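You operate a simulated robot arm through the tools that you are given. There is no shell and no other tool. Be economical: measure what you need, move in short steps, check, and stop when the job is done.

You run a simulated two-armed robot. Do the job below in one go: nothing can be reset, and whatever is moved stays where it is left.

TASK
Take the folded blue cloth on the long beige table top and put it away on the blue lab bench top. Put the pump oil bottle on the long beige table top away on the low shelf of the pump cart. Put the sand jar labelled "L65" from the long beige table top on the blue-legged table top. Stack the carton that says "clips" from the long beige table top on top of the carton marked "seals". Pick up the oil bottle with one hand, pass it to the other hand and put it on the low shelf of the tube stand. Press the button three of the grey control box two times. Put the brown holder on the left end of the blue-legged table away on the low shelf of the blue lab bench. Take the red pen on the sample bench top and put it away on the top of the breadboard. Push the third drawer from the top of the blue cabinet shut. Push the lower drawer of the grey console shut. Fetch the orange holder from the low shelf of the blue lab bench and set it on top of the red block. Take the yellow holder from the low shelf of the blue lab bench and leave it on the low shelf of the steel work table. Do these in any order. Set down upright: pump oil bottle, sand jar, oil bottle.

The check looks at the end state, three seconds after you hand in, the way a careful person would. Anything else that was tipped, shoved, dropped, spilled or broken makes it a failure. A push-on lid holds only when it is set on centred and level and pressed home; a screw cap is set on level and turned clockwise until tight. Flat cloth is picked up by pressing the open fingertips on it (5 to 10 N) and closing them slowly along it; thin cloth reads only 2 to 8 mm in the jaws.

THE ROBOT
Two 7-joint arms with two-finger parallel grippers on one trunk, on a base that drives. Base frame: it is fixed to the floor where the robot stands at the start and does not move with it; the origin is under the middle of the robot, x ahead of it, y to its left, z up; the surface under the hand at the start is at about z = 0.8. Units: m, rad, N and s.
The left shoulder is at the start at [0.05, 0.209, 1.146], the right one opposite. With the tool pointing down near the work surface each hand reaches from about 0.24 to 0.9 m from the robot's upright axis, wherever it stands, measured 20 degrees to its own side. Places, roughly: blue carton, grey carton, white carton [0.5, 1.25, 0.75]; blue lab bench top [-1.1, 1, 0.9]; blue-legged table top [0.7, 2.6, 0.8]; brown holder [0.5, 3, 0.75]; button three of the grey control box [0.5, 1.9, 0.8]; folded blue cloth (8x6x2 cm) [0.5, 0.2, 0.8]; low shelf of the blue lab bench [-1.1, 1, 0.4]; low shelf of the pump cart [-1.7, 7.9, 0.3]; low shelf of the steel work table [-1.3, -0.5, 0.3]; low shelf of the tube stand [-1.9, 0.9, 0.2]; lower drawer of the grey console [-1.3, 7.3, 0.5]; oil bottle [0.75, 1.5, 0.75]; orange holder [-1, 0.75, 0.5]; pump oil bottle [0.5, 1, 0.75]; red block [0.75, 1.5, 0.75]; red pen (13x2x2 cm) [0.8, 4.4, 0.9]; sand jar [0.5, 0.75, 0.75]; third drawer of the blue cabinet [0.4, 5.8, 0.5]; top of the breadboard [-1.4, 5.8, 0.8]; yellow holder [-1, 1, 0.5]. Payload 4.4 kg a hand.
Tool frame (each hand has its own): the origin (TCP) lies between the finger pads and is the grasp point; the fingertips stand 0.023 m ahead of it; z points along the fingers, y is the line along which they close. Largest opening 0.094 m; finger width 0.038, thickness 0.01; the body of the gripper, 0.054 by 0.096 m, starts 0.039 m behind the TCP.
Orientation is that of the tool frame in the base frame, as [roll, pitch, yaw] about the fixed x, y, z axes, in that order (R = Rz(yaw) Ry(pitch) Rx(roll)). With the fingers straight down and closing along the base's y, the tool's x points along the base's -x, its y along +y and its z along -z.

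THE INTERFACE
- The arms move only by the tool play_rows. It takes "left_commands", "right_commands" or both (then of equal length, played together; a hand with none holds still); each is a list of rows, each an object of numbers (a shift or turn left out is 0, a gripper value left out holds the last): "x", "y", "z": the shift along the tool's x, y, z in cm; "rx", "ry", "rz": the turn, a rotation vector about the tool's x, y, z in rad. In form: [{"x": .., "y": .., "z": .., "rx": .., "ry": .., "rz": ..}, ...]. A call has 1 to 8 rows; each row shifts and turns the commanded pose from where the row before left it, along the tool's axes as they then stand. "left_grip" and "right_grip" are, for a hand that has rows, the gripper command, from -1 (fully open) to 1 (shut), values between in proportion, set as the call begins (left out, the last holds). A row lasts 0.2 s, in which the tool goes at most 0.05 m and 0.15 rad; a call with a longer step from one row to the next is refused whole, and so is a gripper value outside its range. Where a pose cannot be reached the arm comes as near as it can. A force on the tool above 40 N (or 10 N above the force at the start of the call, whichever is more), or a blocked arm, ends the call early, and 0.2 s more pass. Each finger travels about 0.108 m/s and halts on what it meets, pressing with about 29 N; the grip force reading is that of the motor and also rises with nothing between the fingers. The clock runs only during rows and for 0.2 s after the last one: add rows that do not move to give the fingers time. The reply holds the time, the measured pose of the TCP, the force on the tool along the base axes, the opening and the grip force, in the units named above and with some noise, with the torque about the TCP (base axes, N m) and any sound that the robot's microphone picked up, and new pictures: "pictures" is both (left out), scene, wrist or none (wrist: the cameras of the hands that moved).
- Cameras (640 x 400 px; columns grow to the right, rows downward): "scene" is now at [0.1254, -0.0465, 1.2945]; the picture's right is [-0.63, -0.77, 0.00], its down [-0.60, 0.49, -0.63] and it looks along [0.49, -0.40, -0.78] (base axes); focal length 214 px, centre (320, 200). "left" rides on the left gripper at [0.086, -0.016, -0.074] in its tool frame; the picture's right is [0.18, 0.98, 0.00], its down [-0.58, 0.11, -0.81] and it looks along [-0.79, 0.15, 0.59] (tool axes); focal length 243 px, centre (320, 200). "right" rides on the right gripper at [0.086, 0.016, -0.074] in its tool frame; the picture's right is [-0.18, 0.98, 0.00], its down [-0.58, -0.11, -0.81] and it looks along [-0.79, -0.15, 0.59] (tool axes); focal length 243 px, centre (320, 200). There is no depth. A picture from a camera that has moved, and an enlarged one, comes with that camera's place and axes in the base frame and with its lens.
- move_column(by): slides the trunk up (or, below 0, down) by that many m; the arms and the scene camera ride with it, the base frame stays. It gives what a move gives, with no picture.
- drive_base(legs): drives the robot by 1 to 6 legs, each [ahead, left, turn to the left] in m, m and rad, along the robot's own axes; the way and the turn of a leg run together, so that a leg with both is an arc; at most 1.5 m and 3.142 rad a leg. The arms and the cameras ride along, it lands a little off, and it stops where it bumps. It gives what a move gives, and a new picture of the scene camera.
- aim_head(pan, tilt): turns the head with the scene camera to pan (to the left, within 1.396 rad either way) and tilt (down, from -0.506 to 1.204), counted from straight ahead of the robot. It gives what a move gives, and a new picture of the scene camera.
- zoom(camera, box): a new picture of the part [left, top, right, bottom] of that camera's present view, enlarged. It takes no simulated time.
- finish_job(): hands the job in; it is judged then, once.

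Work in short steps. Places have to be worked out from the pictures, the camera data and where the tool is seen: move nearer, look again, correct. Check each grasp and each placing, and mend what went wrong. You have 546 turns and 360 pictures in all, those below and enlarged ones among them. Open the grippers and draw the arms clear of the work before you hand the job in, unless the task says otherwise; then end with one line.

The tools are called after "Request:" as name(argument=value, ...) on one line, values as JSON. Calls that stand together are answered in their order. play_rows: Moves the arms, as the interface text tells. Its arguments: {"type":"object","properties":{"left_commands":{"type":"array","items":{"type":"object","properties":{"x":{"type":"number"},"y":{"type":"number"},"z":{"type":"number"},"rx":{"type":"number"},"ry":{"type":"number"},"rz":{"type":"number"}}}},"left_grip":{"type":"number"},"right_commands":{"type":"array","items":{"type":"object","properties":{"x":{"type":"number"},"y":{"type":"number"},"z":{"type":"number"},"rx":{"type":"number"},"ry":{"type":"number"},"rz":{"type":"number"}}}},"right_grip":{"type":"number"},"pictures":{"type":"string","enum":["both","scene","wrist","none"]}},"required":[]} The other tools are called the same way: move_column (by) slides the trunk up or down; drive_base (legs) drives the base; aim_head (pan, tilt) turns the head that bears the scene camera; zoom (camera, box) takes an enlarged picture of a part of a camera's view; finish_job () hands the job in.

At the start:

```text
t: 0.0
left_eef_pos: [0.3805, 0.3909, 1.073]
left_orientation: [-3.14, -0.001, 3.14]
left_ft_force: [-0.4, 0.0, -0.3]
left_moment: [-0.01, -0.02, 0.0]
left_opening: 0.0939
left_finger_force: 0.1
right_eef_pos: [0.5065, 0.0719, 1.2111]
right_orientation: [-3.141, 0.0, 3.141]
right_ft_force: [0.3, -0.1, 0.4]
right_moment: [-0.01, -0.01, 0.01]
right_opening: 0.0938
right_finger_force: 0.2
trunk travel left (down, up): [-0.225, 0.338]
robot x, y, heading: [-0.0017, -0.0002, 0.003]
head pan, tilt: [-0.684, 0.892]
```

scene: 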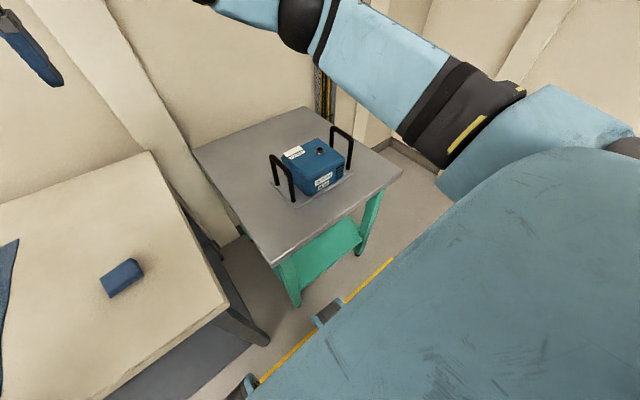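
right: 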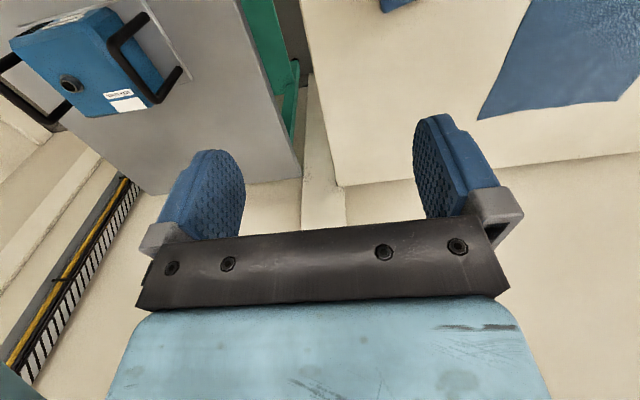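
left: 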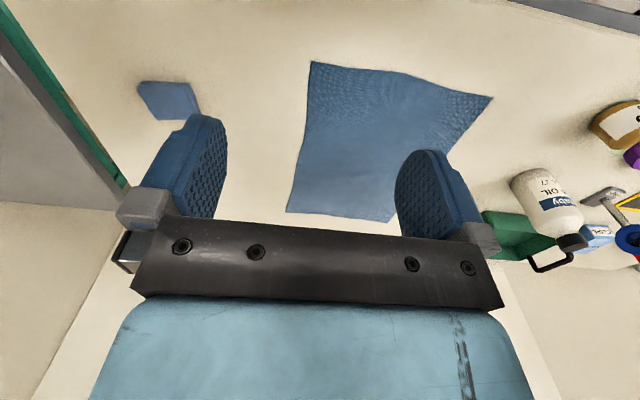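

I'll look around first, beginning with the long beige table ahead and to the left.

Request:
aim_head(pan=0.4, tilt=0.6)

Request:
aim_head(pan=1.2, tilt=0.45)

```text
t: 1.3
left_eef_pos: [0.3796, 0.3911, 1.0717]
left_orientation: [-3.141, 0.001, 3.141]
left_ft_force: [1.0, -0.9, 0.4]
left_moment: [0.03, -0.01, 0.01]
left_opening: 0.0939
left_finger_force: 0.0
right_eef_pos: [0.5062, 0.0715, 1.211]
right_orientation: [-3.141, 0.0, -3.141]
right_ft_force: [0.2, 0.5, 0.1]
right_moment: [-0.05, 0.0, 0.01]
right_opening: 0.094
right_finger_force: 0.1
trunk travel left (down, up): [-0.225, 0.338]
robot x, y, heading: [0.0013, 0.0005, -0.002]
head pan, tilt: [0.4, 0.6]
camera scene: at [0.1479, 0.0358, 1.3185], right [0.39, -0.92, 0.0], down [-0.52, -0.22, -0.82], along [0.76, 0.32, -0.57], focal length 214 px, centre (320, 200)
```

scene: 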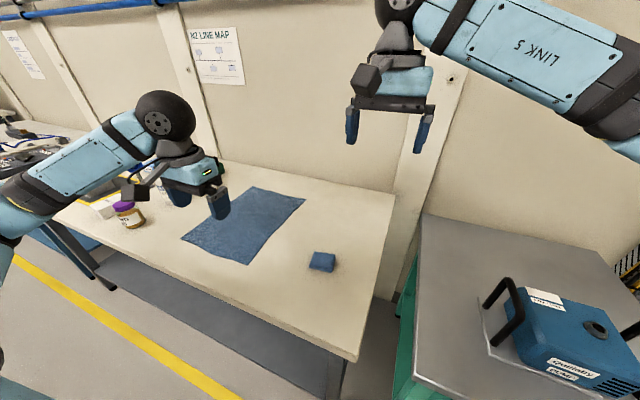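

```text
t: 2.5
left_eef_pos: [0.379, 0.3913, 1.072]
left_orientation: [-3.14, -0.001, 3.14]
left_ft_force: [-0.5, -0.5, 0.4]
left_moment: [-0.02, -0.01, -0.01]
left_opening: 0.0942
left_finger_force: 0.0
right_eef_pos: [0.5054, 0.072, 1.2116]
right_orientation: [-3.139, -0.002, -3.141]
right_ft_force: [-0.9, -0.1, 1.0]
right_moment: [-0.01, 0.02, 0.0]
right_opening: 0.094
right_finger_force: 0.1
trunk travel left (down, up): [-0.225, 0.338]
robot x, y, heading: [-0.0001, -0.0019, 0.001]
head pan, tilt: [1.201, 0.45]
camera scene: at [0.0998, 0.0872, 1.3321], right [0.93, -0.36, 0.0], down [-0.16, -0.41, -0.9], along [0.33, 0.84, -0.44], focal length 214 px, centre (320, 200)
```

scene: 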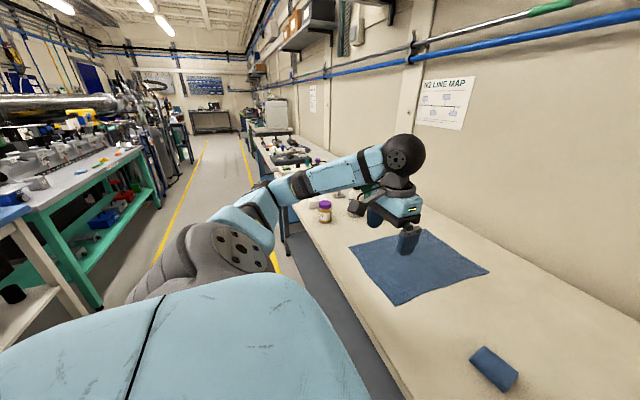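

The folded cloth is the small pad near (0.57, 0.21). I'll bring the right hand over it and look.

Request:
play_rows(right_commands=[{"x": -0.8, "y": 2.2, "z": 3.5}, {"x": -0.8, "y": 2.2, "z": 3.5}, {"x": -0.8, "y": 2.2, "z": 3.5}, {"x": -0.8, "y": 2.2, "z": 3.5}, {"x": -0.8, "y": 2.2, "z": 3.5}, {"x": -0.8, "y": 2.2, "z": 3.5}], pictures="wrist")

Request:
aim_head(pan=0.3, tilt=0.8)

```text
t: 3.9
left_eef_pos: [0.3804, 0.3919, 1.0725]
left_orientation: [-3.141, -0.001, -3.141]
left_ft_force: [-0.1, 0.4, -0.3]
left_moment: [0.0, -0.02, -0.04]
left_opening: 0.0943
left_finger_force: 0.0
right_eef_pos: [0.5547, 0.2058, 0.9995]
right_orientation: [-3.141, 0.0, 3.141]
right_ft_force: [0.1, 0.0, -0.8]
right_moment: [-0.03, 0.04, 0.03]
right_opening: 0.094
right_finger_force: 0.1
trunk travel left (down, up): [-0.225, 0.338]
robot x, y, heading: [-0.003, -0.0001, -0.001]
head pan, tilt: [1.201, 0.45]
camera right: at [0.4676, 0.2226, 1.0746], right [0.18, 0.98, 0.0], down [0.58, -0.11, 0.81], along [0.79, -0.15, -0.59], focal length 243 px, centre (320, 200)
```

right: 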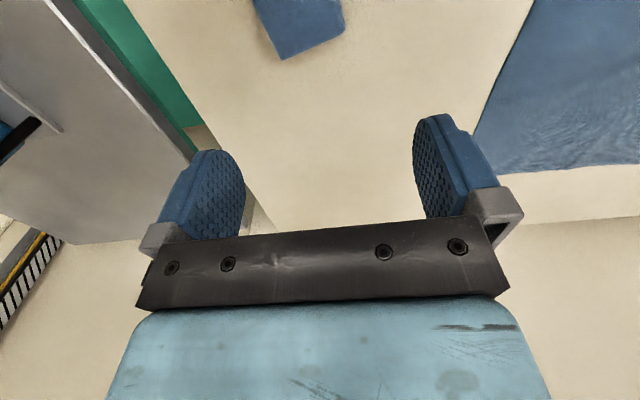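

```text
t: 5.0
left_eef_pos: [0.3798, 0.3907, 1.0723]
left_orientation: [3.139, -0.001, 3.14]
left_ft_force: [-0.1, 0.0, 0.2]
left_moment: [0.01, -0.02, 0.0]
left_opening: 0.0941
left_finger_force: 0.1
right_eef_pos: [0.5537, 0.2059, 0.9998]
right_orientation: [3.14, -0.001, 3.14]
right_ft_force: [0.5, -0.6, -0.9]
right_moment: [0.03, -0.02, -0.02]
right_opening: 0.094
right_finger_force: 0.0
trunk travel left (down, up): [-0.225, 0.338]
robot x, y, heading: [0.0005, -0.004, -0.0]
head pan, tilt: [0.3, 0.799]
camera scene: at [0.1436, 0.0254, 1.3017], right [0.3, -0.96, 0.0], down [-0.68, -0.21, -0.7], along [0.67, 0.21, -0.72], focal length 214 px, centre (320, 200)
```

scene: 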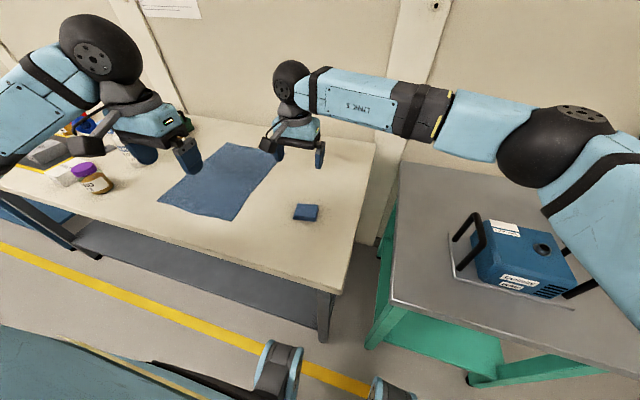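

I'll enlarge the scene view to see the cloth's orientation.

Request:
zoom(camera="scene", box=[256, 180, 356, 242])

```text
6.40 times, centred on (306, 211) of scene
camera zoom: at [0.1436, 0.0254, 1.3017], right [0.3, -0.96, 0.0], down [-0.68, -0.21, -0.7], along [0.67, 0.21, -0.72], focal length 1373 px, centre (410, 130)
```

zoom: 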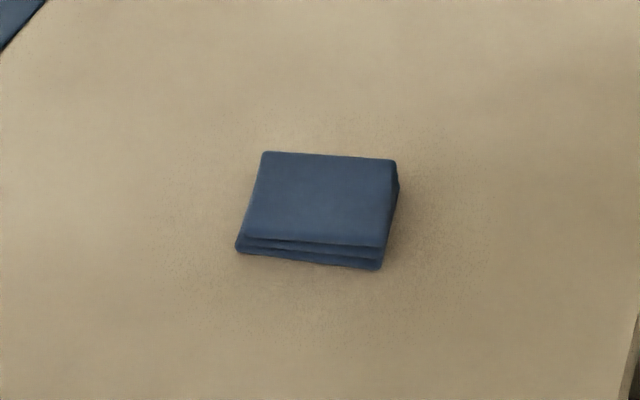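

Triangulating the corners gives a table top at about z 0.80, with the cloth centre near (0.537, 0.192) and its long axis turned 14° from y. I'll turn the right hand so it closes on the short side.

Request:
play_rows(right_commands=[{"x": 1.7, "y": -1.4, "z": 1, "rz": 0.147}, {"rz": 0.147, "z": 1}, {"rz": 0.147, "z": 1}, {"rz": 0.147, "z": 1}, {"rz": 0.147}, {"rz": 0.147}, {"rz": 0.147}, {"rz": 0.147}], pictures="none")

Request:
play_rows(right_commands=[{"rz": 0.147}, {"z": 3}, {}], pictures="both")

```text
t: 6.8
left_eef_pos: [0.3799, 0.3902, 1.073]
left_orientation: [-3.141, -0.001, 3.142]
left_ft_force: [-0.4, -0.3, 0.3]
left_moment: [0.02, 0.0, 0.01]
left_opening: 0.0942
left_finger_force: 0.0
right_eef_pos: [0.5371, 0.1893, 0.961]
right_orientation: [-3.14, 0.001, 1.964]
right_ft_force: [-0.6, -1.5, 0.6]
right_moment: [0.01, 0.04, 0.01]
right_opening: 0.0939
right_finger_force: 0.2
trunk travel left (down, up): [-0.225, 0.338]
robot x, y, heading: [0.0018, -0.0028, 0.0]
head pan, tilt: [0.3, 0.799]
```

```text
t: 7.7
left_eef_pos: [0.3793, 0.3911, 1.0728]
left_orientation: [3.141, 0.002, 3.142]
left_ft_force: [0.2, 0.5, 0.4]
left_moment: [0.01, -0.01, 0.0]
left_opening: 0.0938
left_finger_force: 0.1
right_eef_pos: [0.5372, 0.1868, 0.9314]
right_orientation: [-3.141, 0.0, 1.819]
right_ft_force: [0.2, 0.2, -0.3]
right_moment: [0.02, -0.01, -0.01]
right_opening: 0.094
right_finger_force: 0.1
trunk travel left (down, up): [-0.225, 0.338]
robot x, y, heading: [-0.0018, -0.0017, -0.002]
head pan, tilt: [0.3, 0.799]
camera scene: at [0.1432, 0.0254, 1.3018], right [0.3, -0.96, 0.0], down [-0.68, -0.21, -0.7], along [0.67, 0.21, -0.72], focal length 214 px, centre (320, 200)
camera right: at [0.5321, 0.2746, 1.0068], right [1.0, 0.06, 0.0], down [0.04, -0.59, 0.81], along [0.05, -0.8, -0.59], focal length 243 px, centre (320, 200)
```

scene: 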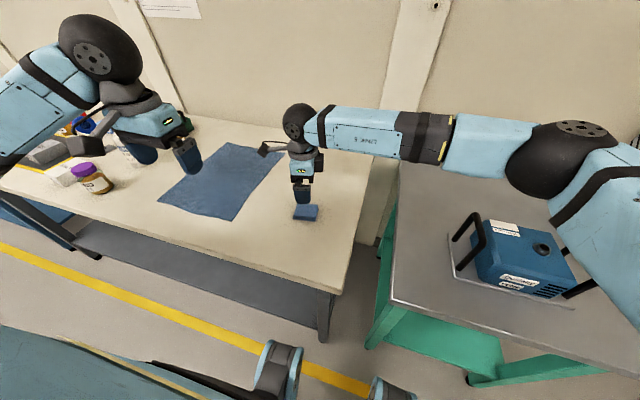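
right: 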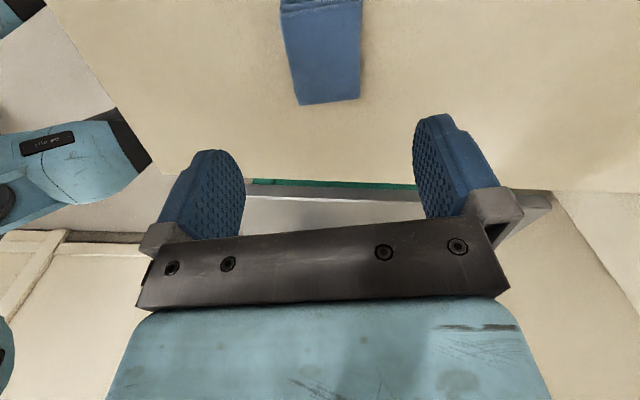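

The cloth is nearly centred between the fingers. I'll go down in stages and watch the force to find the table.

Request:
play_rows(right_commands=[{"x": 0.4, "y": 0.5, "z": 3}, {"z": 3}, {"z": 3}, {}], pictures="both")

```text
t: 8.7
left_eef_pos: [0.379, 0.3906, 1.0726]
left_orientation: [3.141, 0.0, -3.141]
left_ft_force: [-0.2, -0.7, 0.0]
left_moment: [0.01, 0.0, 0.02]
left_opening: 0.0939
left_finger_force: 0.0
right_eef_pos: [0.5409, 0.1941, 0.8423]
right_orientation: [-3.141, 0.0, 1.819]
right_ft_force: [-0.2, 0.2, 0.8]
right_moment: [-0.02, -0.01, 0.01]
right_opening: 0.094
right_finger_force: 0.1
trunk travel left (down, up): [-0.225, 0.338]
robot x, y, heading: [0.0011, 0.0005, -0.003]
head pan, tilt: [0.3, 0.799]
camera scene: at [0.1433, 0.0253, 1.3017], right [0.3, -0.96, 0.0], down [-0.68, -0.21, -0.7], along [0.67, 0.21, -0.72], focal length 214 px, centre (320, 200)
camera right: at [0.5358, 0.2817, 0.917], right [1.0, 0.06, 0.0], down [0.04, -0.59, 0.81], along [0.05, -0.8, -0.59], focal length 243 px, centre (320, 200)
```

scene: 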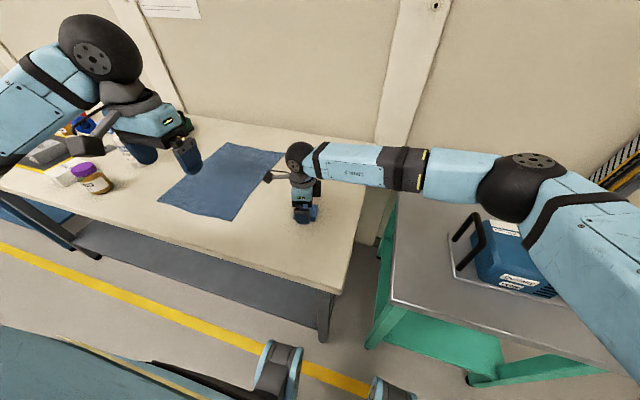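
right: 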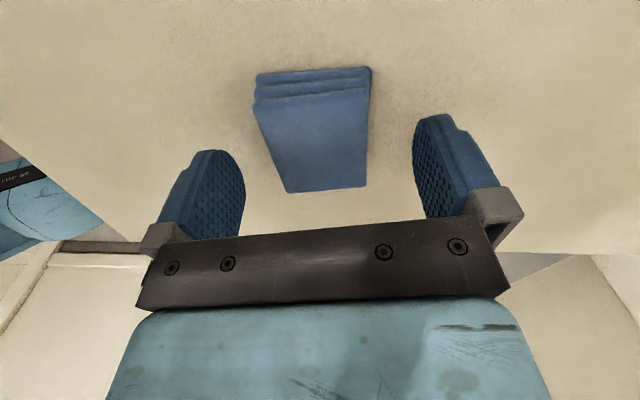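

The fingers straddle the cloth well. I'll shift about 1.2 cm along it and keep lowering, with the force as guard.

Request:
play_rows(right_commands=[{"x": -1.2, "z": 1.5}, {"z": 0.7}, {"z": 0.5}, {}], pictures="wrist")

```text
t: 9.5
left_eef_pos: [0.3778, 0.39, 1.0738]
left_orientation: [3.141, 0.003, -3.141]
left_ft_force: [-0.1, 0.2, -0.7]
left_moment: [0.0, 0.01, 0.02]
left_opening: 0.0938
left_finger_force: 0.2
right_eef_pos: [0.5442, 0.1827, 0.8217]
right_orientation: [3.135, -0.002, 1.819]
right_ft_force: [-8.6, -7.8, 21.5]
right_moment: [-0.88, 1.19, 0.08]
right_opening: 0.0939
right_finger_force: 0.1
trunk travel left (down, up): [-0.225, 0.338]
robot x, y, heading: [-0.0025, -0.0019, -0.007]
head pan, tilt: [0.3, 0.799]
stopped in row 4 (right hand): the force on the tool passed its limit at 43 N (the readings are from after the stop); the commanded pose is now the measured one
camera right: at [0.5382, 0.2703, 0.8986], right [1.0, 0.06, 0.0], down [0.03, -0.59, 0.8], along [0.05, -0.8, -0.59], focal length 243 px, centre (320, 200)
```

right: 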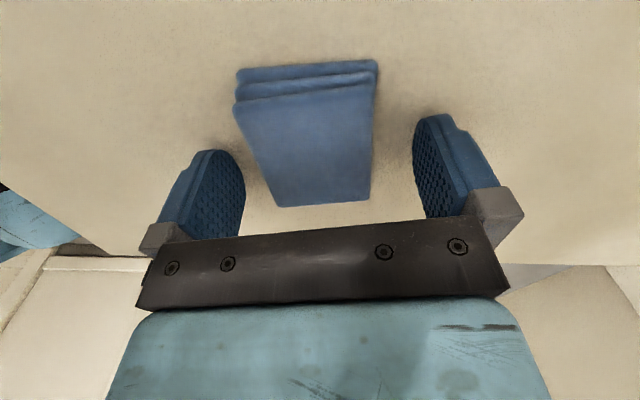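

Contact at TCP z 0.822 puts the table at 0.80. I'll lift 3 mm, close gently and raise the cloth.

Request:
play_rows(right_commands=[{"z": -0.4}, {"x": -0.3}, {}], pictures="none")

Request:
play_rows(right_commands=[{}, {}, {}, {}], right_grip=1, pictures="none")

Request:
play_rows(right_commands=[{"z": -3}, {"z": -4}, {"z": -4}, {"z": -4}], pictures="wrist")

```text
t: 10.3
left_eef_pos: [0.3798, 0.3905, 1.0717]
left_orientation: [3.14, -0.001, -3.141]
left_ft_force: [0.0, -0.4, -0.8]
left_moment: [0.0, 0.0, 0.02]
left_opening: 0.094
left_finger_force: 0.1
right_eef_pos: [0.5473, 0.1791, 0.823]
right_orientation: [3.137, -0.002, 1.817]
right_ft_force: [0.3, 0.1, -0.4]
right_moment: [-0.04, 0.02, 0.02]
right_opening: 0.0939
right_finger_force: 0.0
trunk travel left (down, up): [-0.225, 0.338]
robot x, y, heading: [-0.0012, -0.0017, -0.0]
head pan, tilt: [0.3, 0.799]
```

```text
t: 11.3
left_eef_pos: [0.3798, 0.3911, 1.0727]
left_orientation: [3.141, 0.002, 3.141]
left_ft_force: [-0.2, 0.6, 0.0]
left_moment: [0.01, -0.03, 0.03]
left_opening: 0.0942
left_finger_force: 0.1
right_eef_pos: [0.5466, 0.1795, 0.8236]
right_orientation: [3.139, -0.001, 1.819]
right_ft_force: [-0.4, 0.1, -0.4]
right_moment: [-0.02, 0.0, -0.02]
right_opening: 0.0539
right_finger_force: 29.0
trunk travel left (down, up): [-0.225, 0.338]
robot x, y, heading: [-0.002, -0.0024, -0.001]
head pan, tilt: [0.3, 0.799]
```

```text
t: 12.3
left_eef_pos: [0.3798, 0.3905, 1.0732]
left_orientation: [-3.141, 0.002, -3.141]
left_ft_force: [0.2, 0.3, -0.2]
left_moment: [0.01, -0.05, 0.02]
left_opening: 0.0942
left_finger_force: 0.1
right_eef_pos: [0.543, 0.182, 0.9766]
right_orientation: [3.137, -0.001, 1.818]
right_ft_force: [0.3, 0.4, -0.2]
right_moment: [0.0, -0.02, -0.03]
right_opening: 0.0539
right_finger_force: 29.2
trunk travel left (down, up): [-0.225, 0.338]
robot x, y, heading: [-0.0018, -0.004, -0.003]
head pan, tilt: [0.3, 0.799]
camera right: at [0.5386, 0.27, 1.0514], right [1.0, 0.06, 0.0], down [0.03, -0.59, 0.81], along [0.05, -0.8, -0.59], focal length 243 px, centre (320, 200)
```

right: 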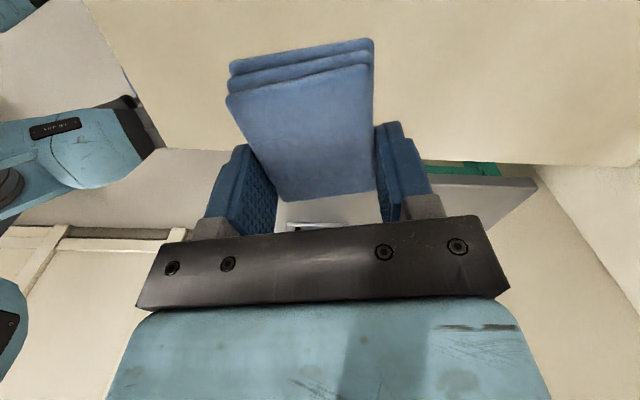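

The cloth is held, opening 54 mm. I'll tuck both arms in and look round for the route to the blue bench.

Request:
play_rows(right_commands=[{"x": -3.4, "y": -2.6, "z": -1.6}, {"x": -3.4, "y": -2.6, "z": -1.6}, {"x": -3.4, "y": -2.6, "z": -1.6}, {"x": -3.4, "y": -2.6, "z": -1.6}, {"x": -3.4, "y": -2.6, "z": -1.6}, {"x": -3.4, "y": -2.6, "z": -1.6}, {"x": -3.4, "y": -2.6, "z": -1.6}, {"x": -3.4, "y": -2.6, "z": -1.6}], left_commands=[{"y": -1.5, "z": -0.6, "x": 0.4}, {"y": -1.5, "z": -0.6, "x": 0.4}, {"y": -1.5, "z": -0.6, "x": 0.4}, {"y": -1.5, "z": -0.6, "x": 0.4}, {"y": -1.5, "z": -0.6, "x": 0.4}, {"y": -1.5, "z": -0.6, "x": 0.4}, {"y": -1.5, "z": -0.6, "x": 0.4}, {"y": -1.5, "z": -0.6, "x": 0.4}], pictures="none")

Request:
aim_head(pan=1.39, tilt=0.7)

Request:
aim_head(pan=-1.39, tilt=0.7)

```text
t: 14.1
left_eef_pos: [0.3468, 0.2694, 1.1204]
left_orientation: [3.141, -0.001, -3.141]
left_ft_force: [-1.0, -0.7, 0.1]
left_moment: [0.05, -0.03, 0.0]
left_opening: 0.094
left_finger_force: 0.1
right_eef_pos: [0.4106, -0.1392, 1.1047]
right_orientation: [3.137, -0.002, 1.82]
right_ft_force: [-0.7, 0.2, -0.8]
right_moment: [0.03, -0.02, 0.02]
right_opening: 0.0543
right_finger_force: 29.2
trunk travel left (down, up): [-0.225, 0.338]
robot x, y, heading: [0.0047, -0.002, -0.0]
head pan, tilt: [0.3, 0.799]
```

```text
t: 15.4
left_eef_pos: [0.3475, 0.273, 1.1199]
left_orientation: [-3.14, 0.001, -3.141]
left_ft_force: [0.2, -0.4, -0.9]
left_moment: [-0.01, -0.02, 0.01]
left_opening: 0.0937
left_finger_force: 0.1
right_eef_pos: [0.4105, -0.137, 1.1046]
right_orientation: [3.138, -0.001, 1.82]
right_ft_force: [0.0, 0.4, 0.1]
right_moment: [0.01, 0.0, 0.01]
right_opening: 0.0542
right_finger_force: 28.9
trunk travel left (down, up): [-0.225, 0.338]
robot x, y, heading: [0.0033, -0.001, 0.0]
head pan, tilt: [1.389, 0.7]
camera scene: at [0.0819, 0.0849, 1.3099], right [0.98, -0.18, 0.0], down [-0.12, -0.63, -0.76], along [0.14, 0.75, -0.64], focal length 214 px, centre (320, 200)
```

scene: 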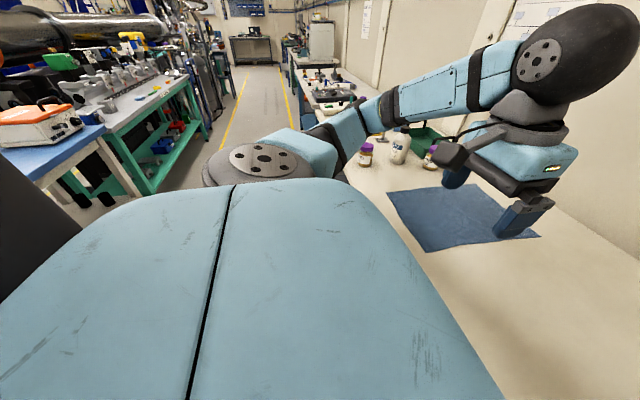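

```text
t: 17.9
left_eef_pos: [0.3467, 0.2724, 1.1201]
left_orientation: [-3.141, -0.001, 3.141]
left_ft_force: [0.2, 0.8, 0.5]
left_moment: [-0.03, 0.0, 0.01]
left_opening: 0.0942
left_finger_force: 0.0
right_eef_pos: [0.4101, -0.137, 1.1054]
right_orientation: [3.137, -0.002, 1.819]
right_ft_force: [-0.1, -0.5, -0.2]
right_moment: [0.01, -0.01, 0.04]
right_opening: 0.0541
right_finger_force: 29.0
trunk travel left (down, up): [-0.225, 0.338]
robot x, y, heading: [-0.001, 0.0005, 0.002]
head pan, tilt: [-1.389, 0.7]
camera scene: at [0.0819, -0.0822, 1.3099], right [-0.98, -0.18, 0.0], down [-0.12, 0.63, -0.76], along [0.14, -0.75, -0.64], focal length 214 px, centre (320, 200)
```

scene: 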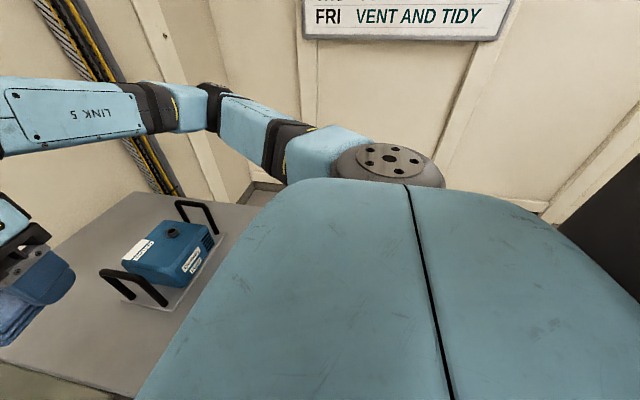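

The blue bench is on my left-rear across the aisle. I'll back up a little, turn to face +y, then look.

Request:
drive_base(legs=[[-0.12, 0, 0], [0, 0, 1.571]])

Request:
aim_head(pan=0.9, tilt=0.55)

```text
t: 23.0
left_eef_pos: [-0.4067, 0.338, 1.1195]
left_orientation: [-3.141, -0.001, -1.539]
left_ft_force: [-0.5, 0.9, 0.2]
left_moment: [0.02, 0.0, 0.0]
left_opening: 0.0939
left_finger_force: 0.0
right_eef_pos: [0.0007, 0.4147, 1.1035]
right_orientation: [3.139, -0.001, -2.862]
right_ft_force: [0.8, -0.4, 0.0]
right_moment: [-0.01, -0.05, 0.02]
right_opening: 0.0538
right_finger_force: 29.1
trunk travel left (down, up): [-0.225, 0.338]
robot x, y, heading: [-0.1233, 0.0011, 1.607]
head pan, tilt: [-1.389, 0.7]
camera scene: at [-0.0436, 0.0872, 1.3099], right [0.21, -0.98, 0.0], down [-0.63, -0.14, -0.77], along [0.75, 0.16, -0.64], focal length 214 px, centre (320, 200)
```

scene: 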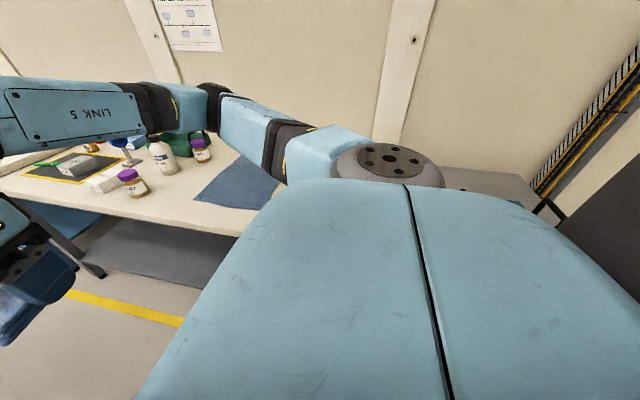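

```text
t: 25.2
left_eef_pos: [-0.4063, 0.3392, 1.1193]
left_orientation: [-3.141, 0.0, -1.539]
left_ft_force: [0.0, 0.0, -0.2]
left_moment: [0.0, -0.01, 0.0]
left_opening: 0.0938
left_finger_force: 0.2
right_eef_pos: [0.0005, 0.4152, 1.1057]
right_orientation: [3.138, -0.002, -2.861]
right_ft_force: [-0.2, 0.5, 0.2]
right_moment: [-0.05, 0.0, 0.01]
right_opening: 0.0539
right_finger_force: 29.2
trunk travel left (down, up): [-0.225, 0.338]
robot x, y, heading: [-0.1255, 0.001, 1.601]
head pan, tilt: [0.901, 0.55]
camera scene: at [-0.1986, 0.1226, 1.3231], right [0.6, 0.8, 0.0], down [0.42, -0.31, -0.85], along [-0.69, 0.51, -0.52], focal length 214 px, centre (320, 200)
```

scene: 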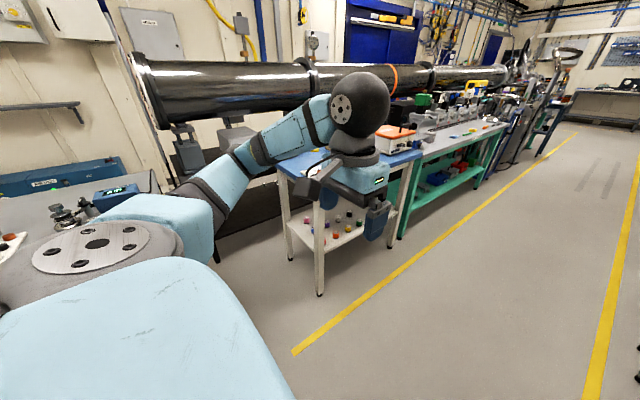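

The bench spans about x -1.4..-0.93, y 0.65..1.5. I'll drive along the aisle to y≈1.0 and turn to face it.

Request:
drive_base(legs=[[1.0, 0.12, 0], [0, 0, 1.54]])

Request:
aim_head(pan=0.0, tilt=0.75)

```text
t: 34.0
left_eef_pos: [-0.619, 0.7173, 1.1197]
left_orientation: [-3.142, 0.0, -0.026]
left_ft_force: [0.2, 0.5, -0.4]
left_moment: [0.0, 0.01, -0.02]
left_opening: 0.0943
left_finger_force: 0.1
right_eef_pos: [-0.6711, 1.1285, 1.104]
right_orientation: [3.138, -0.003, -1.349]
right_ft_force: [0.4, -0.2, 0.6]
right_moment: [0.02, 0.01, -0.02]
right_opening: 0.0537
right_finger_force: 28.9
trunk travel left (down, up): [-0.225, 0.338]
robot x, y, heading: [-0.2652, 0.9791, 3.115]
head pan, tilt: [0.901, 0.55]
camera scene: at [-0.3907, 0.9147, 1.3231], right [-0.77, 0.64, 0.0], down [0.34, 0.4, -0.85], along [-0.55, -0.65, -0.52], focal length 214 px, centre (320, 200)
```

scene: 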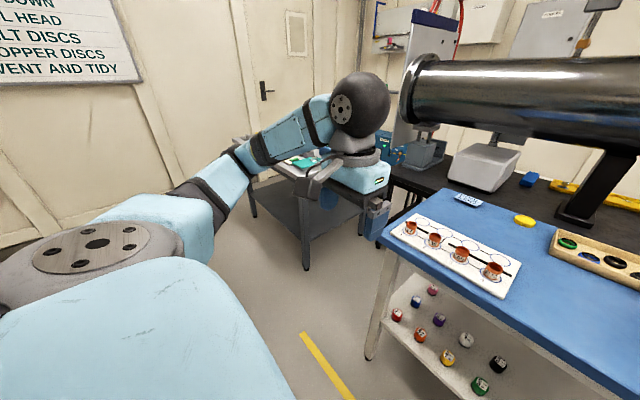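

```text
t: 35.2
left_eef_pos: [-0.6189, 0.7184, 1.1192]
left_orientation: [3.14, 0.0, -0.027]
left_ft_force: [0.2, 0.0, 0.5]
left_moment: [0.0, 0.0, 0.0]
left_opening: 0.0941
left_finger_force: 0.1
right_eef_pos: [-0.6715, 1.1294, 1.1047]
right_orientation: [3.138, -0.002, -1.347]
right_ft_force: [0.2, 0.8, -0.2]
right_moment: [-0.02, 0.02, -0.06]
right_opening: 0.054
right_finger_force: 29.2
trunk travel left (down, up): [-0.225, 0.338]
robot x, y, heading: [-0.2651, 0.9827, 3.117]
head pan, tilt: [0.0, 0.75]
camera scene: at [-0.4159, 0.9858, 1.3057], right [0.03, 1.0, 0.0], down [0.68, -0.02, -0.73], along [-0.73, 0.02, -0.68], focal length 214 px, centre (320, 200)
```

scene: 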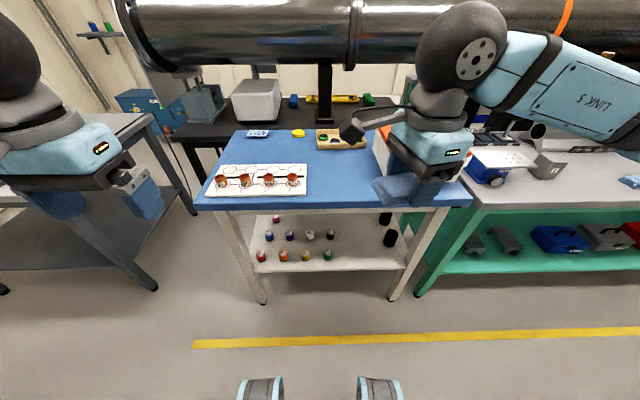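

The bench top is free between the white cup tray and the wooden box, near (-0.95, 1.06). I'll bring the cloth over it.

Request:
play_rows(right_commands=[{"y": 4.1, "x": 0.1}, {"y": 4.1, "x": 0.1}, {"y": 4.1, "x": 0.1}, {"y": 4.1, "x": 0.1}, {"y": 4.1, "x": 0.1}, {"y": 4.1, "x": 0.1}, {"y": 4.1, "x": 0.1}, {}], pictures="both")

```text
t: 37.0
left_eef_pos: [-0.6192, 0.718, 1.1196]
left_orientation: [-3.14, 0.0, -0.026]
left_ft_force: [-0.5, -0.2, -0.2]
left_moment: [-0.03, -0.03, 0.0]
left_opening: 0.0938
left_finger_force: 0.0
right_eef_pos: [-0.9484, 1.0603, 1.107]
right_orientation: [3.139, -0.001, -1.35]
right_ft_force: [-0.3, 0.6, -0.7]
right_moment: [-0.02, 0.02, 0.01]
right_opening: 0.0537
right_finger_force: 29.2
trunk travel left (down, up): [-0.225, 0.338]
robot x, y, heading: [-0.2625, 0.9824, 3.117]
head pan, tilt: [0.0, 0.75]
camera scene: at [-0.4155, 0.9865, 1.3058], right [0.03, 1.0, 0.0], down [0.68, -0.02, -0.73], along [-0.73, 0.02, -0.68], focal length 214 px, centre (320, 200)
camera right: at [-0.9459, 0.9734, 1.1818], right [-1.0, -0.04, 0.0], down [-0.02, 0.59, 0.8], along [-0.03, 0.8, -0.59], focal length 243 px, centre (320, 200)
```

scene: 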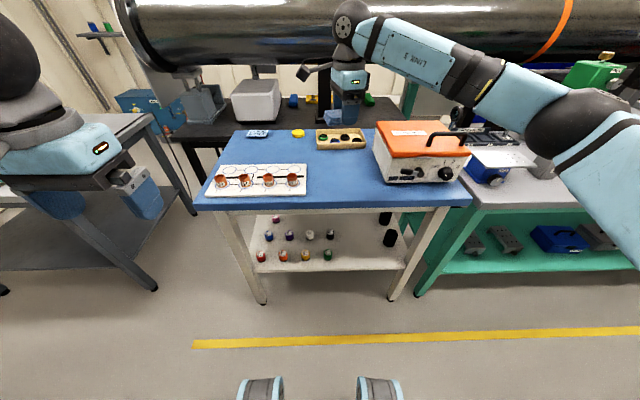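
right: 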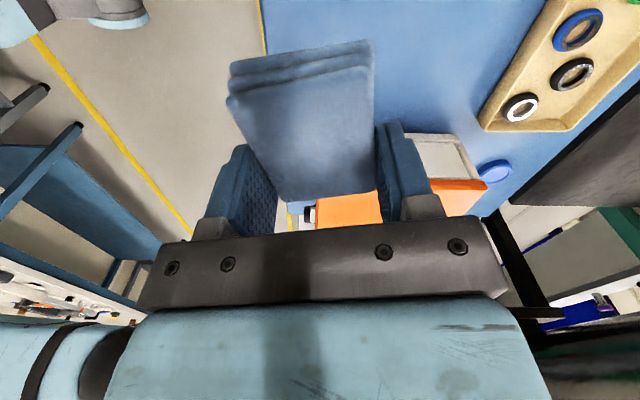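

Combining the two views puts the bench edge at x≈-0.885 and the top at z≈0.84. I'll go further in and start lowering.

Request:
play_rows(right_commands=[{"y": 3.15, "x": -2}, {"y": 3.15, "x": -2}, {"z": 4}, {"z": 4}, {"z": 4}, {"z": 3}, {}], pictures="both")

```text
t: 38.6
left_eef_pos: [-0.6191, 0.7172, 1.1197]
left_orientation: [3.141, 0.0, -0.026]
left_ft_force: [0.0, 0.8, 0.0]
left_moment: [-0.02, 0.0, 0.02]
left_opening: 0.0942
left_finger_force: 0.0
right_eef_pos: [-1.0195, 1.0876, 0.9553]
right_orientation: [3.14, -0.001, -1.35]
right_ft_force: [0.3, 0.9, 0.3]
right_moment: [0.01, -0.03, 0.0]
right_opening: 0.0539
right_finger_force: 29.3
trunk travel left (down, up): [-0.225, 0.338]
robot x, y, heading: [-0.2648, 0.9787, 3.111]
head pan, tilt: [0.0, 0.75]
camera scene: at [-0.4156, 0.9859, 1.3057], right [0.03, 1.0, 0.0], down [0.68, -0.02, -0.73], along [-0.73, 0.02, -0.68], focal length 214 px, centre (320, 200)
camera right: at [-1.0163, 0.9998, 1.0307], right [-1.0, -0.04, 0.0], down [-0.02, 0.59, 0.81], along [-0.03, 0.8, -0.59], focal length 243 px, centre (320, 200)
```

scene: 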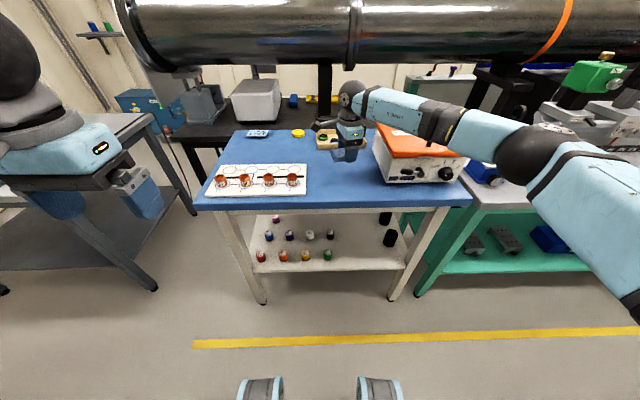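
right: 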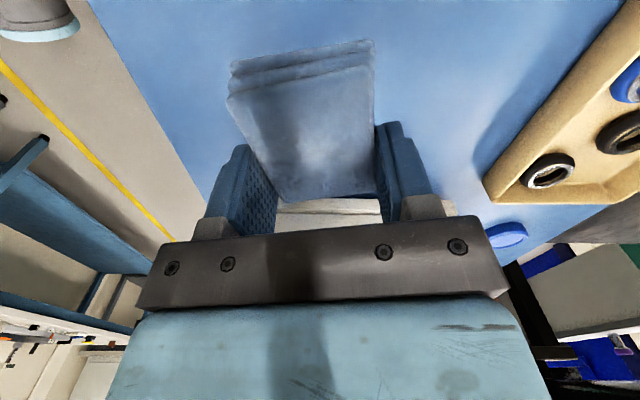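

Clear bench beneath. I'll lower until contact.

Request:
play_rows(right_commands=[{"z": 2.5}, {"z": 2}, {"z": 1.5}, {"z": 1}, {"z": 1}, {"z": 1}, {"z": 1}], pictures="wrist")

```text
t: 40.0
left_eef_pos: [-0.6161, 0.7185, 1.1203]
left_orientation: [3.141, 0.002, -0.027]
left_ft_force: [-0.2, 0.4, 1.3]
left_moment: [-0.01, -0.05, -0.01]
left_opening: 0.094
left_finger_force: 0.1
right_eef_pos: [-1.0214, 1.083, 0.8831]
right_orientation: [3.125, -0.004, -1.352]
right_ft_force: [11.5, 1.4, 18.8]
right_moment: [0.31, -0.84, -0.15]
right_opening: 0.054
right_finger_force: 28.5
trunk travel left (down, up): [-0.225, 0.338]
robot x, y, heading: [-0.2674, 0.9848, 3.112]
head pan, tilt: [0.0, 0.75]
stopped in row 6 (right hand): the force on the tool passed its limit at 49 N (the readings are from after the stop); the commanded pose is now the measured one
camera right: at [-1.017, 0.9962, 0.9592], right [-1.0, -0.04, 0.02], down [-0.01, 0.6, 0.8], along [-0.04, 0.8, -0.6], focal length 243 px, centre (320, 200)
```

right: 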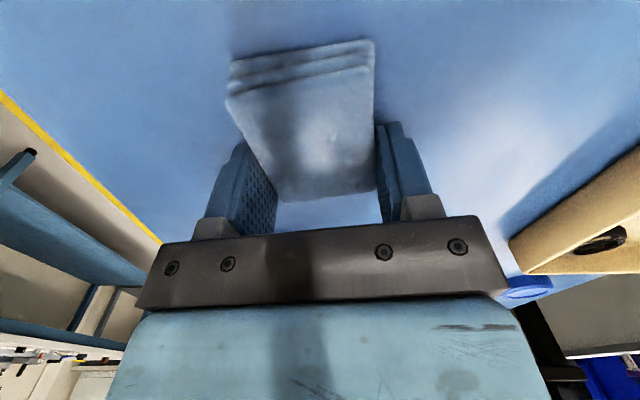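

Contact at TCP 0.883, so the bench top is at 0.86. I'll open slowly and withdraw upward.

Request:
play_rows(right_commands=[{"z": -0.2}, {}, {}, {}], right_grip=-0.6, pictures="none")

Request:
play_rows(right_commands=[{"z": -2}, {"z": -4}, {"z": -4}, {"z": -5}, {"z": -5}, {"z": -4}], right_grip=-1, pictures="both")

```text
t: 41.0
left_eef_pos: [-0.6176, 0.7171, 1.1196]
left_orientation: [3.141, 0.001, -0.027]
left_ft_force: [-1.3, 0.2, 0.3]
left_moment: [0.02, -0.01, 0.0]
left_opening: 0.0941
left_finger_force: 0.0
right_eef_pos: [-1.0233, 1.0821, 0.8833]
right_orientation: [3.123, -0.003, -1.351]
right_ft_force: [-23.3, -3.2, 28.3]
right_moment: [0.46, -0.47, 0.25]
right_opening: 0.065
right_finger_force: 0.1
trunk travel left (down, up): [-0.225, 0.338]
robot x, y, heading: [-0.2651, 0.981, 3.119]
head pan, tilt: [0.0, 0.75]
```

```text
t: 42.4
left_eef_pos: [-0.6178, 0.7174, 1.1203]
left_orientation: [3.141, -0.001, -0.025]
left_ft_force: [-0.7, -0.3, -0.1]
left_moment: [0.0, -0.01, 0.02]
left_opening: 0.0941
left_finger_force: 0.0
right_eef_pos: [-1.0194, 1.0867, 1.1193]
right_orientation: [3.129, -0.001, -1.35]
right_ft_force: [0.2, -0.7, 0.5]
right_moment: [0.02, 0.02, 0.01]
right_opening: 0.094
right_finger_force: 0.1
trunk travel left (down, up): [-0.225, 0.338]
robot x, y, heading: [-0.2661, 0.9825, 3.114]
head pan, tilt: [0.0, 0.75]
camera scene: at [-0.4151, 0.9856, 1.3057], right [0.03, 1.0, 0.0], down [0.68, -0.02, -0.73], along [-0.73, 0.02, -0.68], focal length 214 px, centre (320, 200)
camera right: at [-1.0158, 0.9987, 1.196], right [-1.0, -0.04, 0.01], down [-0.01, 0.6, 0.8], along [-0.04, 0.8, -0.6], focal length 243 px, centre (320, 200)
```

scene: 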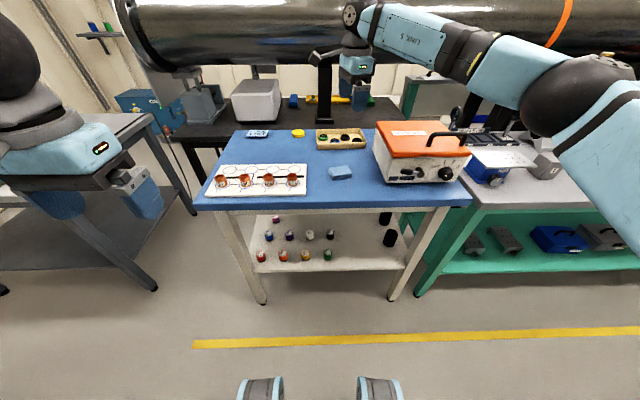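
right: 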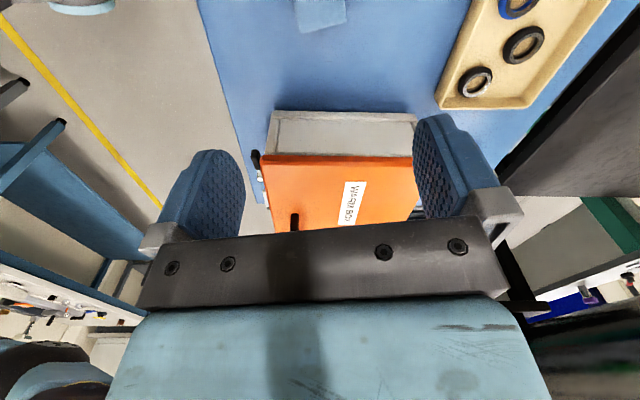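

Cloth is down. Now I'll enlarge the low shelf to identify the orange and yellow holders.

Request:
zoom(camera="scene", box=[235, 195, 415, 307])

```text
3.56 times, centred on (325, 251) of scene
camera zoom: at [-0.4151, 0.9856, 1.3057], right [0.03, 1.0, 0.0], down [0.68, -0.02, -0.73], along [-0.73, 0.02, -0.68], focal length 763 px, centre (302, 19)
```

zoom: 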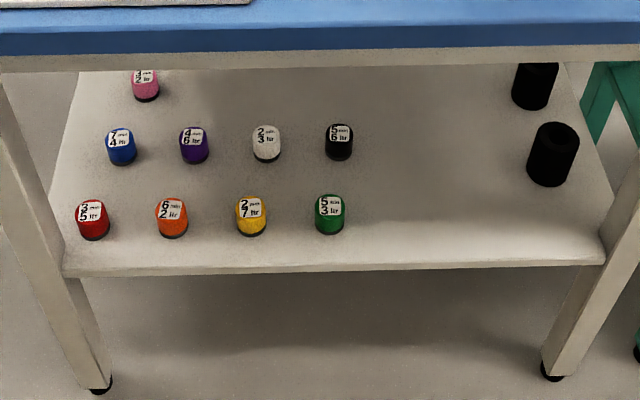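

The front row is red, orange, yellow, green, with orange near (-0.98, 0.83) and yellow near (-0.98, 0.93). I'll retract the right hand and flip it so the camera rides above when I reach in from the front, then lower the trunk.

Request:
play_rows(right_commands=[{"y": -4.3}, {"y": -4.3}, {"y": -4.3}, {"y": -4.3}, {"y": -4.3}, {"y": -4.3}, {"y": -4.3}], pictures="none")

Request:
play_rows(right_commands=[{"rz": 0.149}, {"rz": 0.149}, {"rz": 0.149}, {"rz": 0.149}, {"rz": 0.149}, {"rz": 0.149}, {"rz": 0.149}, {"rz": 0.149}], pictures="none")

Request:
play_rows(right_commands=[{"rz": 0.149}, {"rz": 0.149}, {"rz": 0.149}, {"rz": 0.149}, {}], pictures="none")

```text
t: 44.0
left_eef_pos: [-0.6179, 0.718, 1.1189]
left_orientation: [3.141, 0.0, -0.025]
left_ft_force: [0.5, 0.8, 0.5]
left_moment: [0.02, 0.01, -0.04]
left_opening: 0.0941
left_finger_force: 0.1
right_eef_pos: [-0.7265, 1.1483, 1.1163]
right_orientation: [3.129, -0.002, -1.351]
right_ft_force: [0.5, -0.5, -0.4]
right_moment: [-0.01, 0.01, 0.02]
right_opening: 0.094
right_finger_force: 0.0
trunk travel left (down, up): [-0.225, 0.338]
robot x, y, heading: [-0.2646, 0.9771, 3.112]
head pan, tilt: [0.0, 0.75]
```

```text
t: 45.8
left_eef_pos: [-0.6196, 0.7185, 1.1185]
left_orientation: [3.141, -0.001, -0.026]
left_ft_force: [0.4, -1.0, -0.8]
left_moment: [0.0, 0.0, -0.03]
left_opening: 0.094
left_finger_force: 0.0
right_eef_pos: [-0.7256, 1.15, 1.117]
right_orientation: [3.141, -0.012, -2.546]
right_ft_force: [-0.2, -0.4, 0.4]
right_moment: [0.0, 0.01, -0.02]
right_opening: 0.094
right_finger_force: 0.0
trunk travel left (down, up): [-0.225, 0.338]
robot x, y, heading: [-0.2608, 0.9798, 3.111]
head pan, tilt: [0.0, 0.75]
```

```text
t: 47.0
left_eef_pos: [-0.6188, 0.7173, 1.119]
left_orientation: [-3.14, 0.0, -0.026]
left_ft_force: [-0.3, -0.1, -0.3]
left_moment: [-0.01, 0.03, 0.0]
left_opening: 0.0941
left_finger_force: 0.1
right_eef_pos: [-0.7268, 1.1504, 1.1165]
right_orientation: [-3.135, -0.013, 3.141]
right_ft_force: [-0.4, -0.4, 0.3]
right_moment: [0.03, 0.02, -0.01]
right_opening: 0.094
right_finger_force: 0.0
trunk travel left (down, up): [-0.225, 0.338]
robot x, y, heading: [-0.265, 0.9819, 3.116]
head pan, tilt: [0.0, 0.75]
```

Flip done. Now I'll tilt the right hand 60° towards the bench and lower the trunk.

Request:
play_rows(right_commands=[{"ry": 0.1496}, {"ry": 0.1496}, {"ry": 0.1496}, {"ry": 0.1496}, {"ry": 0.1496}, {"ry": 0.1496}, {"ry": 0.1496}, {}], pictures="none")

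Request:
move_column(by=-0.21)

Request:
aim_head(pan=0.0, tilt=0.65)

```text
t: 48.8
left_eef_pos: [-0.6194, 0.7176, 1.1197]
left_orientation: [3.141, 0.001, -0.027]
left_ft_force: [0.0, -0.3, -0.4]
left_moment: [-0.02, -0.03, 0.01]
left_opening: 0.094
left_finger_force: 0.0
right_eef_pos: [-0.7272, 1.1516, 1.1172]
right_orientation: [-3.132, -1.06, 3.135]
right_ft_force: [1.3, -0.3, -0.7]
right_moment: [0.0, 0.01, -0.01]
right_opening: 0.094
right_finger_force: 0.0
trunk travel left (down, up): [-0.225, 0.338]
robot x, y, heading: [-0.266, 0.9832, 3.116]
head pan, tilt: [0.0, 0.75]
```

```text
t: 51.0
left_eef_pos: [-0.6188, 0.7178, 0.9097]
left_orientation: [3.141, -0.001, -0.026]
left_ft_force: [-0.3, 0.2, -0.2]
left_moment: [0.01, 0.0, 0.01]
left_opening: 0.0939
left_finger_force: 0.0
right_eef_pos: [-0.7271, 1.1509, 0.9069]
right_orientation: [-3.129, -1.058, 3.135]
right_ft_force: [-0.6, 0.7, -0.6]
right_moment: [0.01, -0.01, -0.02]
right_opening: 0.0941
right_finger_force: 0.1
trunk travel left (down, up): [-0.015, 0.548]
robot x, y, heading: [-0.2657, 0.9788, 3.117]
head pan, tilt: [0.0, 0.75]
```

```text
t: 51.7
left_eef_pos: [-0.619, 0.7182, 0.9103]
left_orientation: [-3.141, 0.0, -0.026]
left_ft_force: [0.0, -0.2, -0.9]
left_moment: [-0.01, 0.03, -0.02]
left_opening: 0.0936
left_finger_force: 0.1
right_eef_pos: [-0.7274, 1.1511, 0.9076]
right_orientation: [-3.132, -1.059, 3.135]
right_ft_force: [-0.8, 0.6, 0.3]
right_moment: [-0.02, 0.01, 0.01]
right_opening: 0.0937
right_finger_force: 0.0
trunk travel left (down, up): [-0.015, 0.548]
robot x, y, heading: [-0.2643, 0.9799, 3.111]
head pan, tilt: [0.0, 0.649]
camera scene: at [-0.4198, 0.9861, 1.1042], right [0.03, 1.0, 0.0], down [0.6, -0.02, -0.8], along [-0.8, 0.02, -0.6], focal length 214 px, centre (320, 200)
```

scene: 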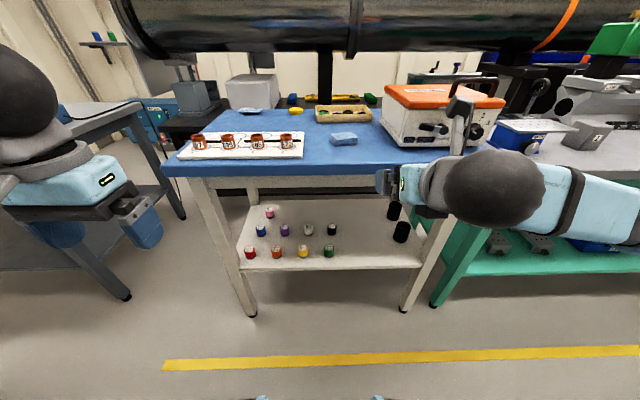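

Triangulation gives yellow ≈ (-0.95, 0.934, 0.466) and orange ≈ (-0.946, 0.837). I'll bring the right hand down to a pre-grasp in front of yellow.

Request:
play_rows(right_commands=[{"x": -3.1, "y": -2.45, "z": 2.65}, {"x": -3.1, "y": -2.45, "z": 2.65}, {"x": -3.1, "y": -2.45, "z": 2.65}, {"x": -3.1, "y": -2.45, "z": 2.65}, {"x": -3.1, "y": -2.45, "z": 2.65}, {"x": -3.1, "y": -2.45, "z": 2.65}, {"x": -3.1, "y": -2.45, "z": 2.65}, {"x": -3.1, "y": -2.45, "z": 2.65}], pictures="both")

```text
t: 53.5
left_eef_pos: [-0.6187, 0.7173, 0.9087]
left_orientation: [3.141, 0.001, -0.027]
left_ft_force: [-0.2, 1.0, -0.6]
left_moment: [0.0, 0.05, 0.01]
left_opening: 0.0938
left_finger_force: 0.2
right_eef_pos: [-0.7921, 0.9564, 0.587]
right_orientation: [-3.128, -1.059, 3.132]
right_ft_force: [0.0, -0.8, 0.6]
right_moment: [-0.02, -0.01, 0.0]
right_opening: 0.094
right_finger_force: 0.1
trunk travel left (down, up): [-0.015, 0.548]
robot x, y, heading: [-0.2629, 0.9784, 3.112]
head pan, tilt: [0.0, 0.649]
camera scene: at [-0.4199, 0.986, 1.1043], right [0.03, 1.0, 0.0], down [0.6, -0.02, -0.8], along [-0.8, 0.02, -0.6], focal length 214 px, centre (320, 200)
camera right: at [-0.768, 0.9735, 0.6996], right [0.09, 0.98, -0.17], down [0.99, -0.11, -0.11], along [-0.13, -0.15, -0.98], focal length 243 px, centre (320, 200)
```

scene: 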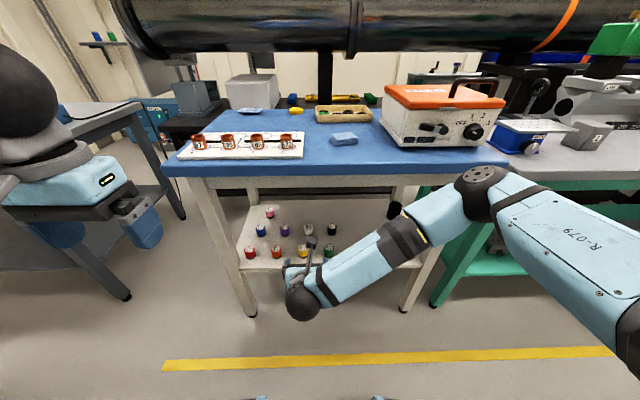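
right: 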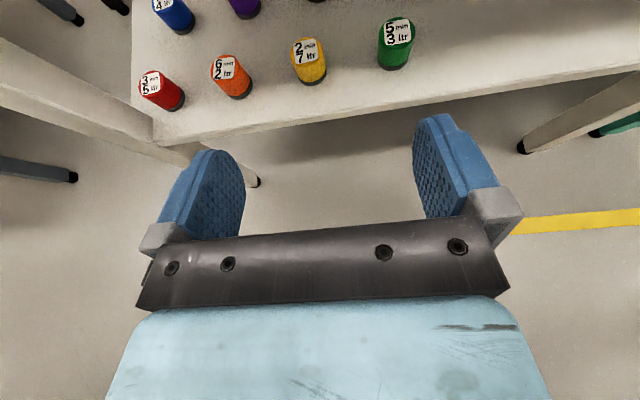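

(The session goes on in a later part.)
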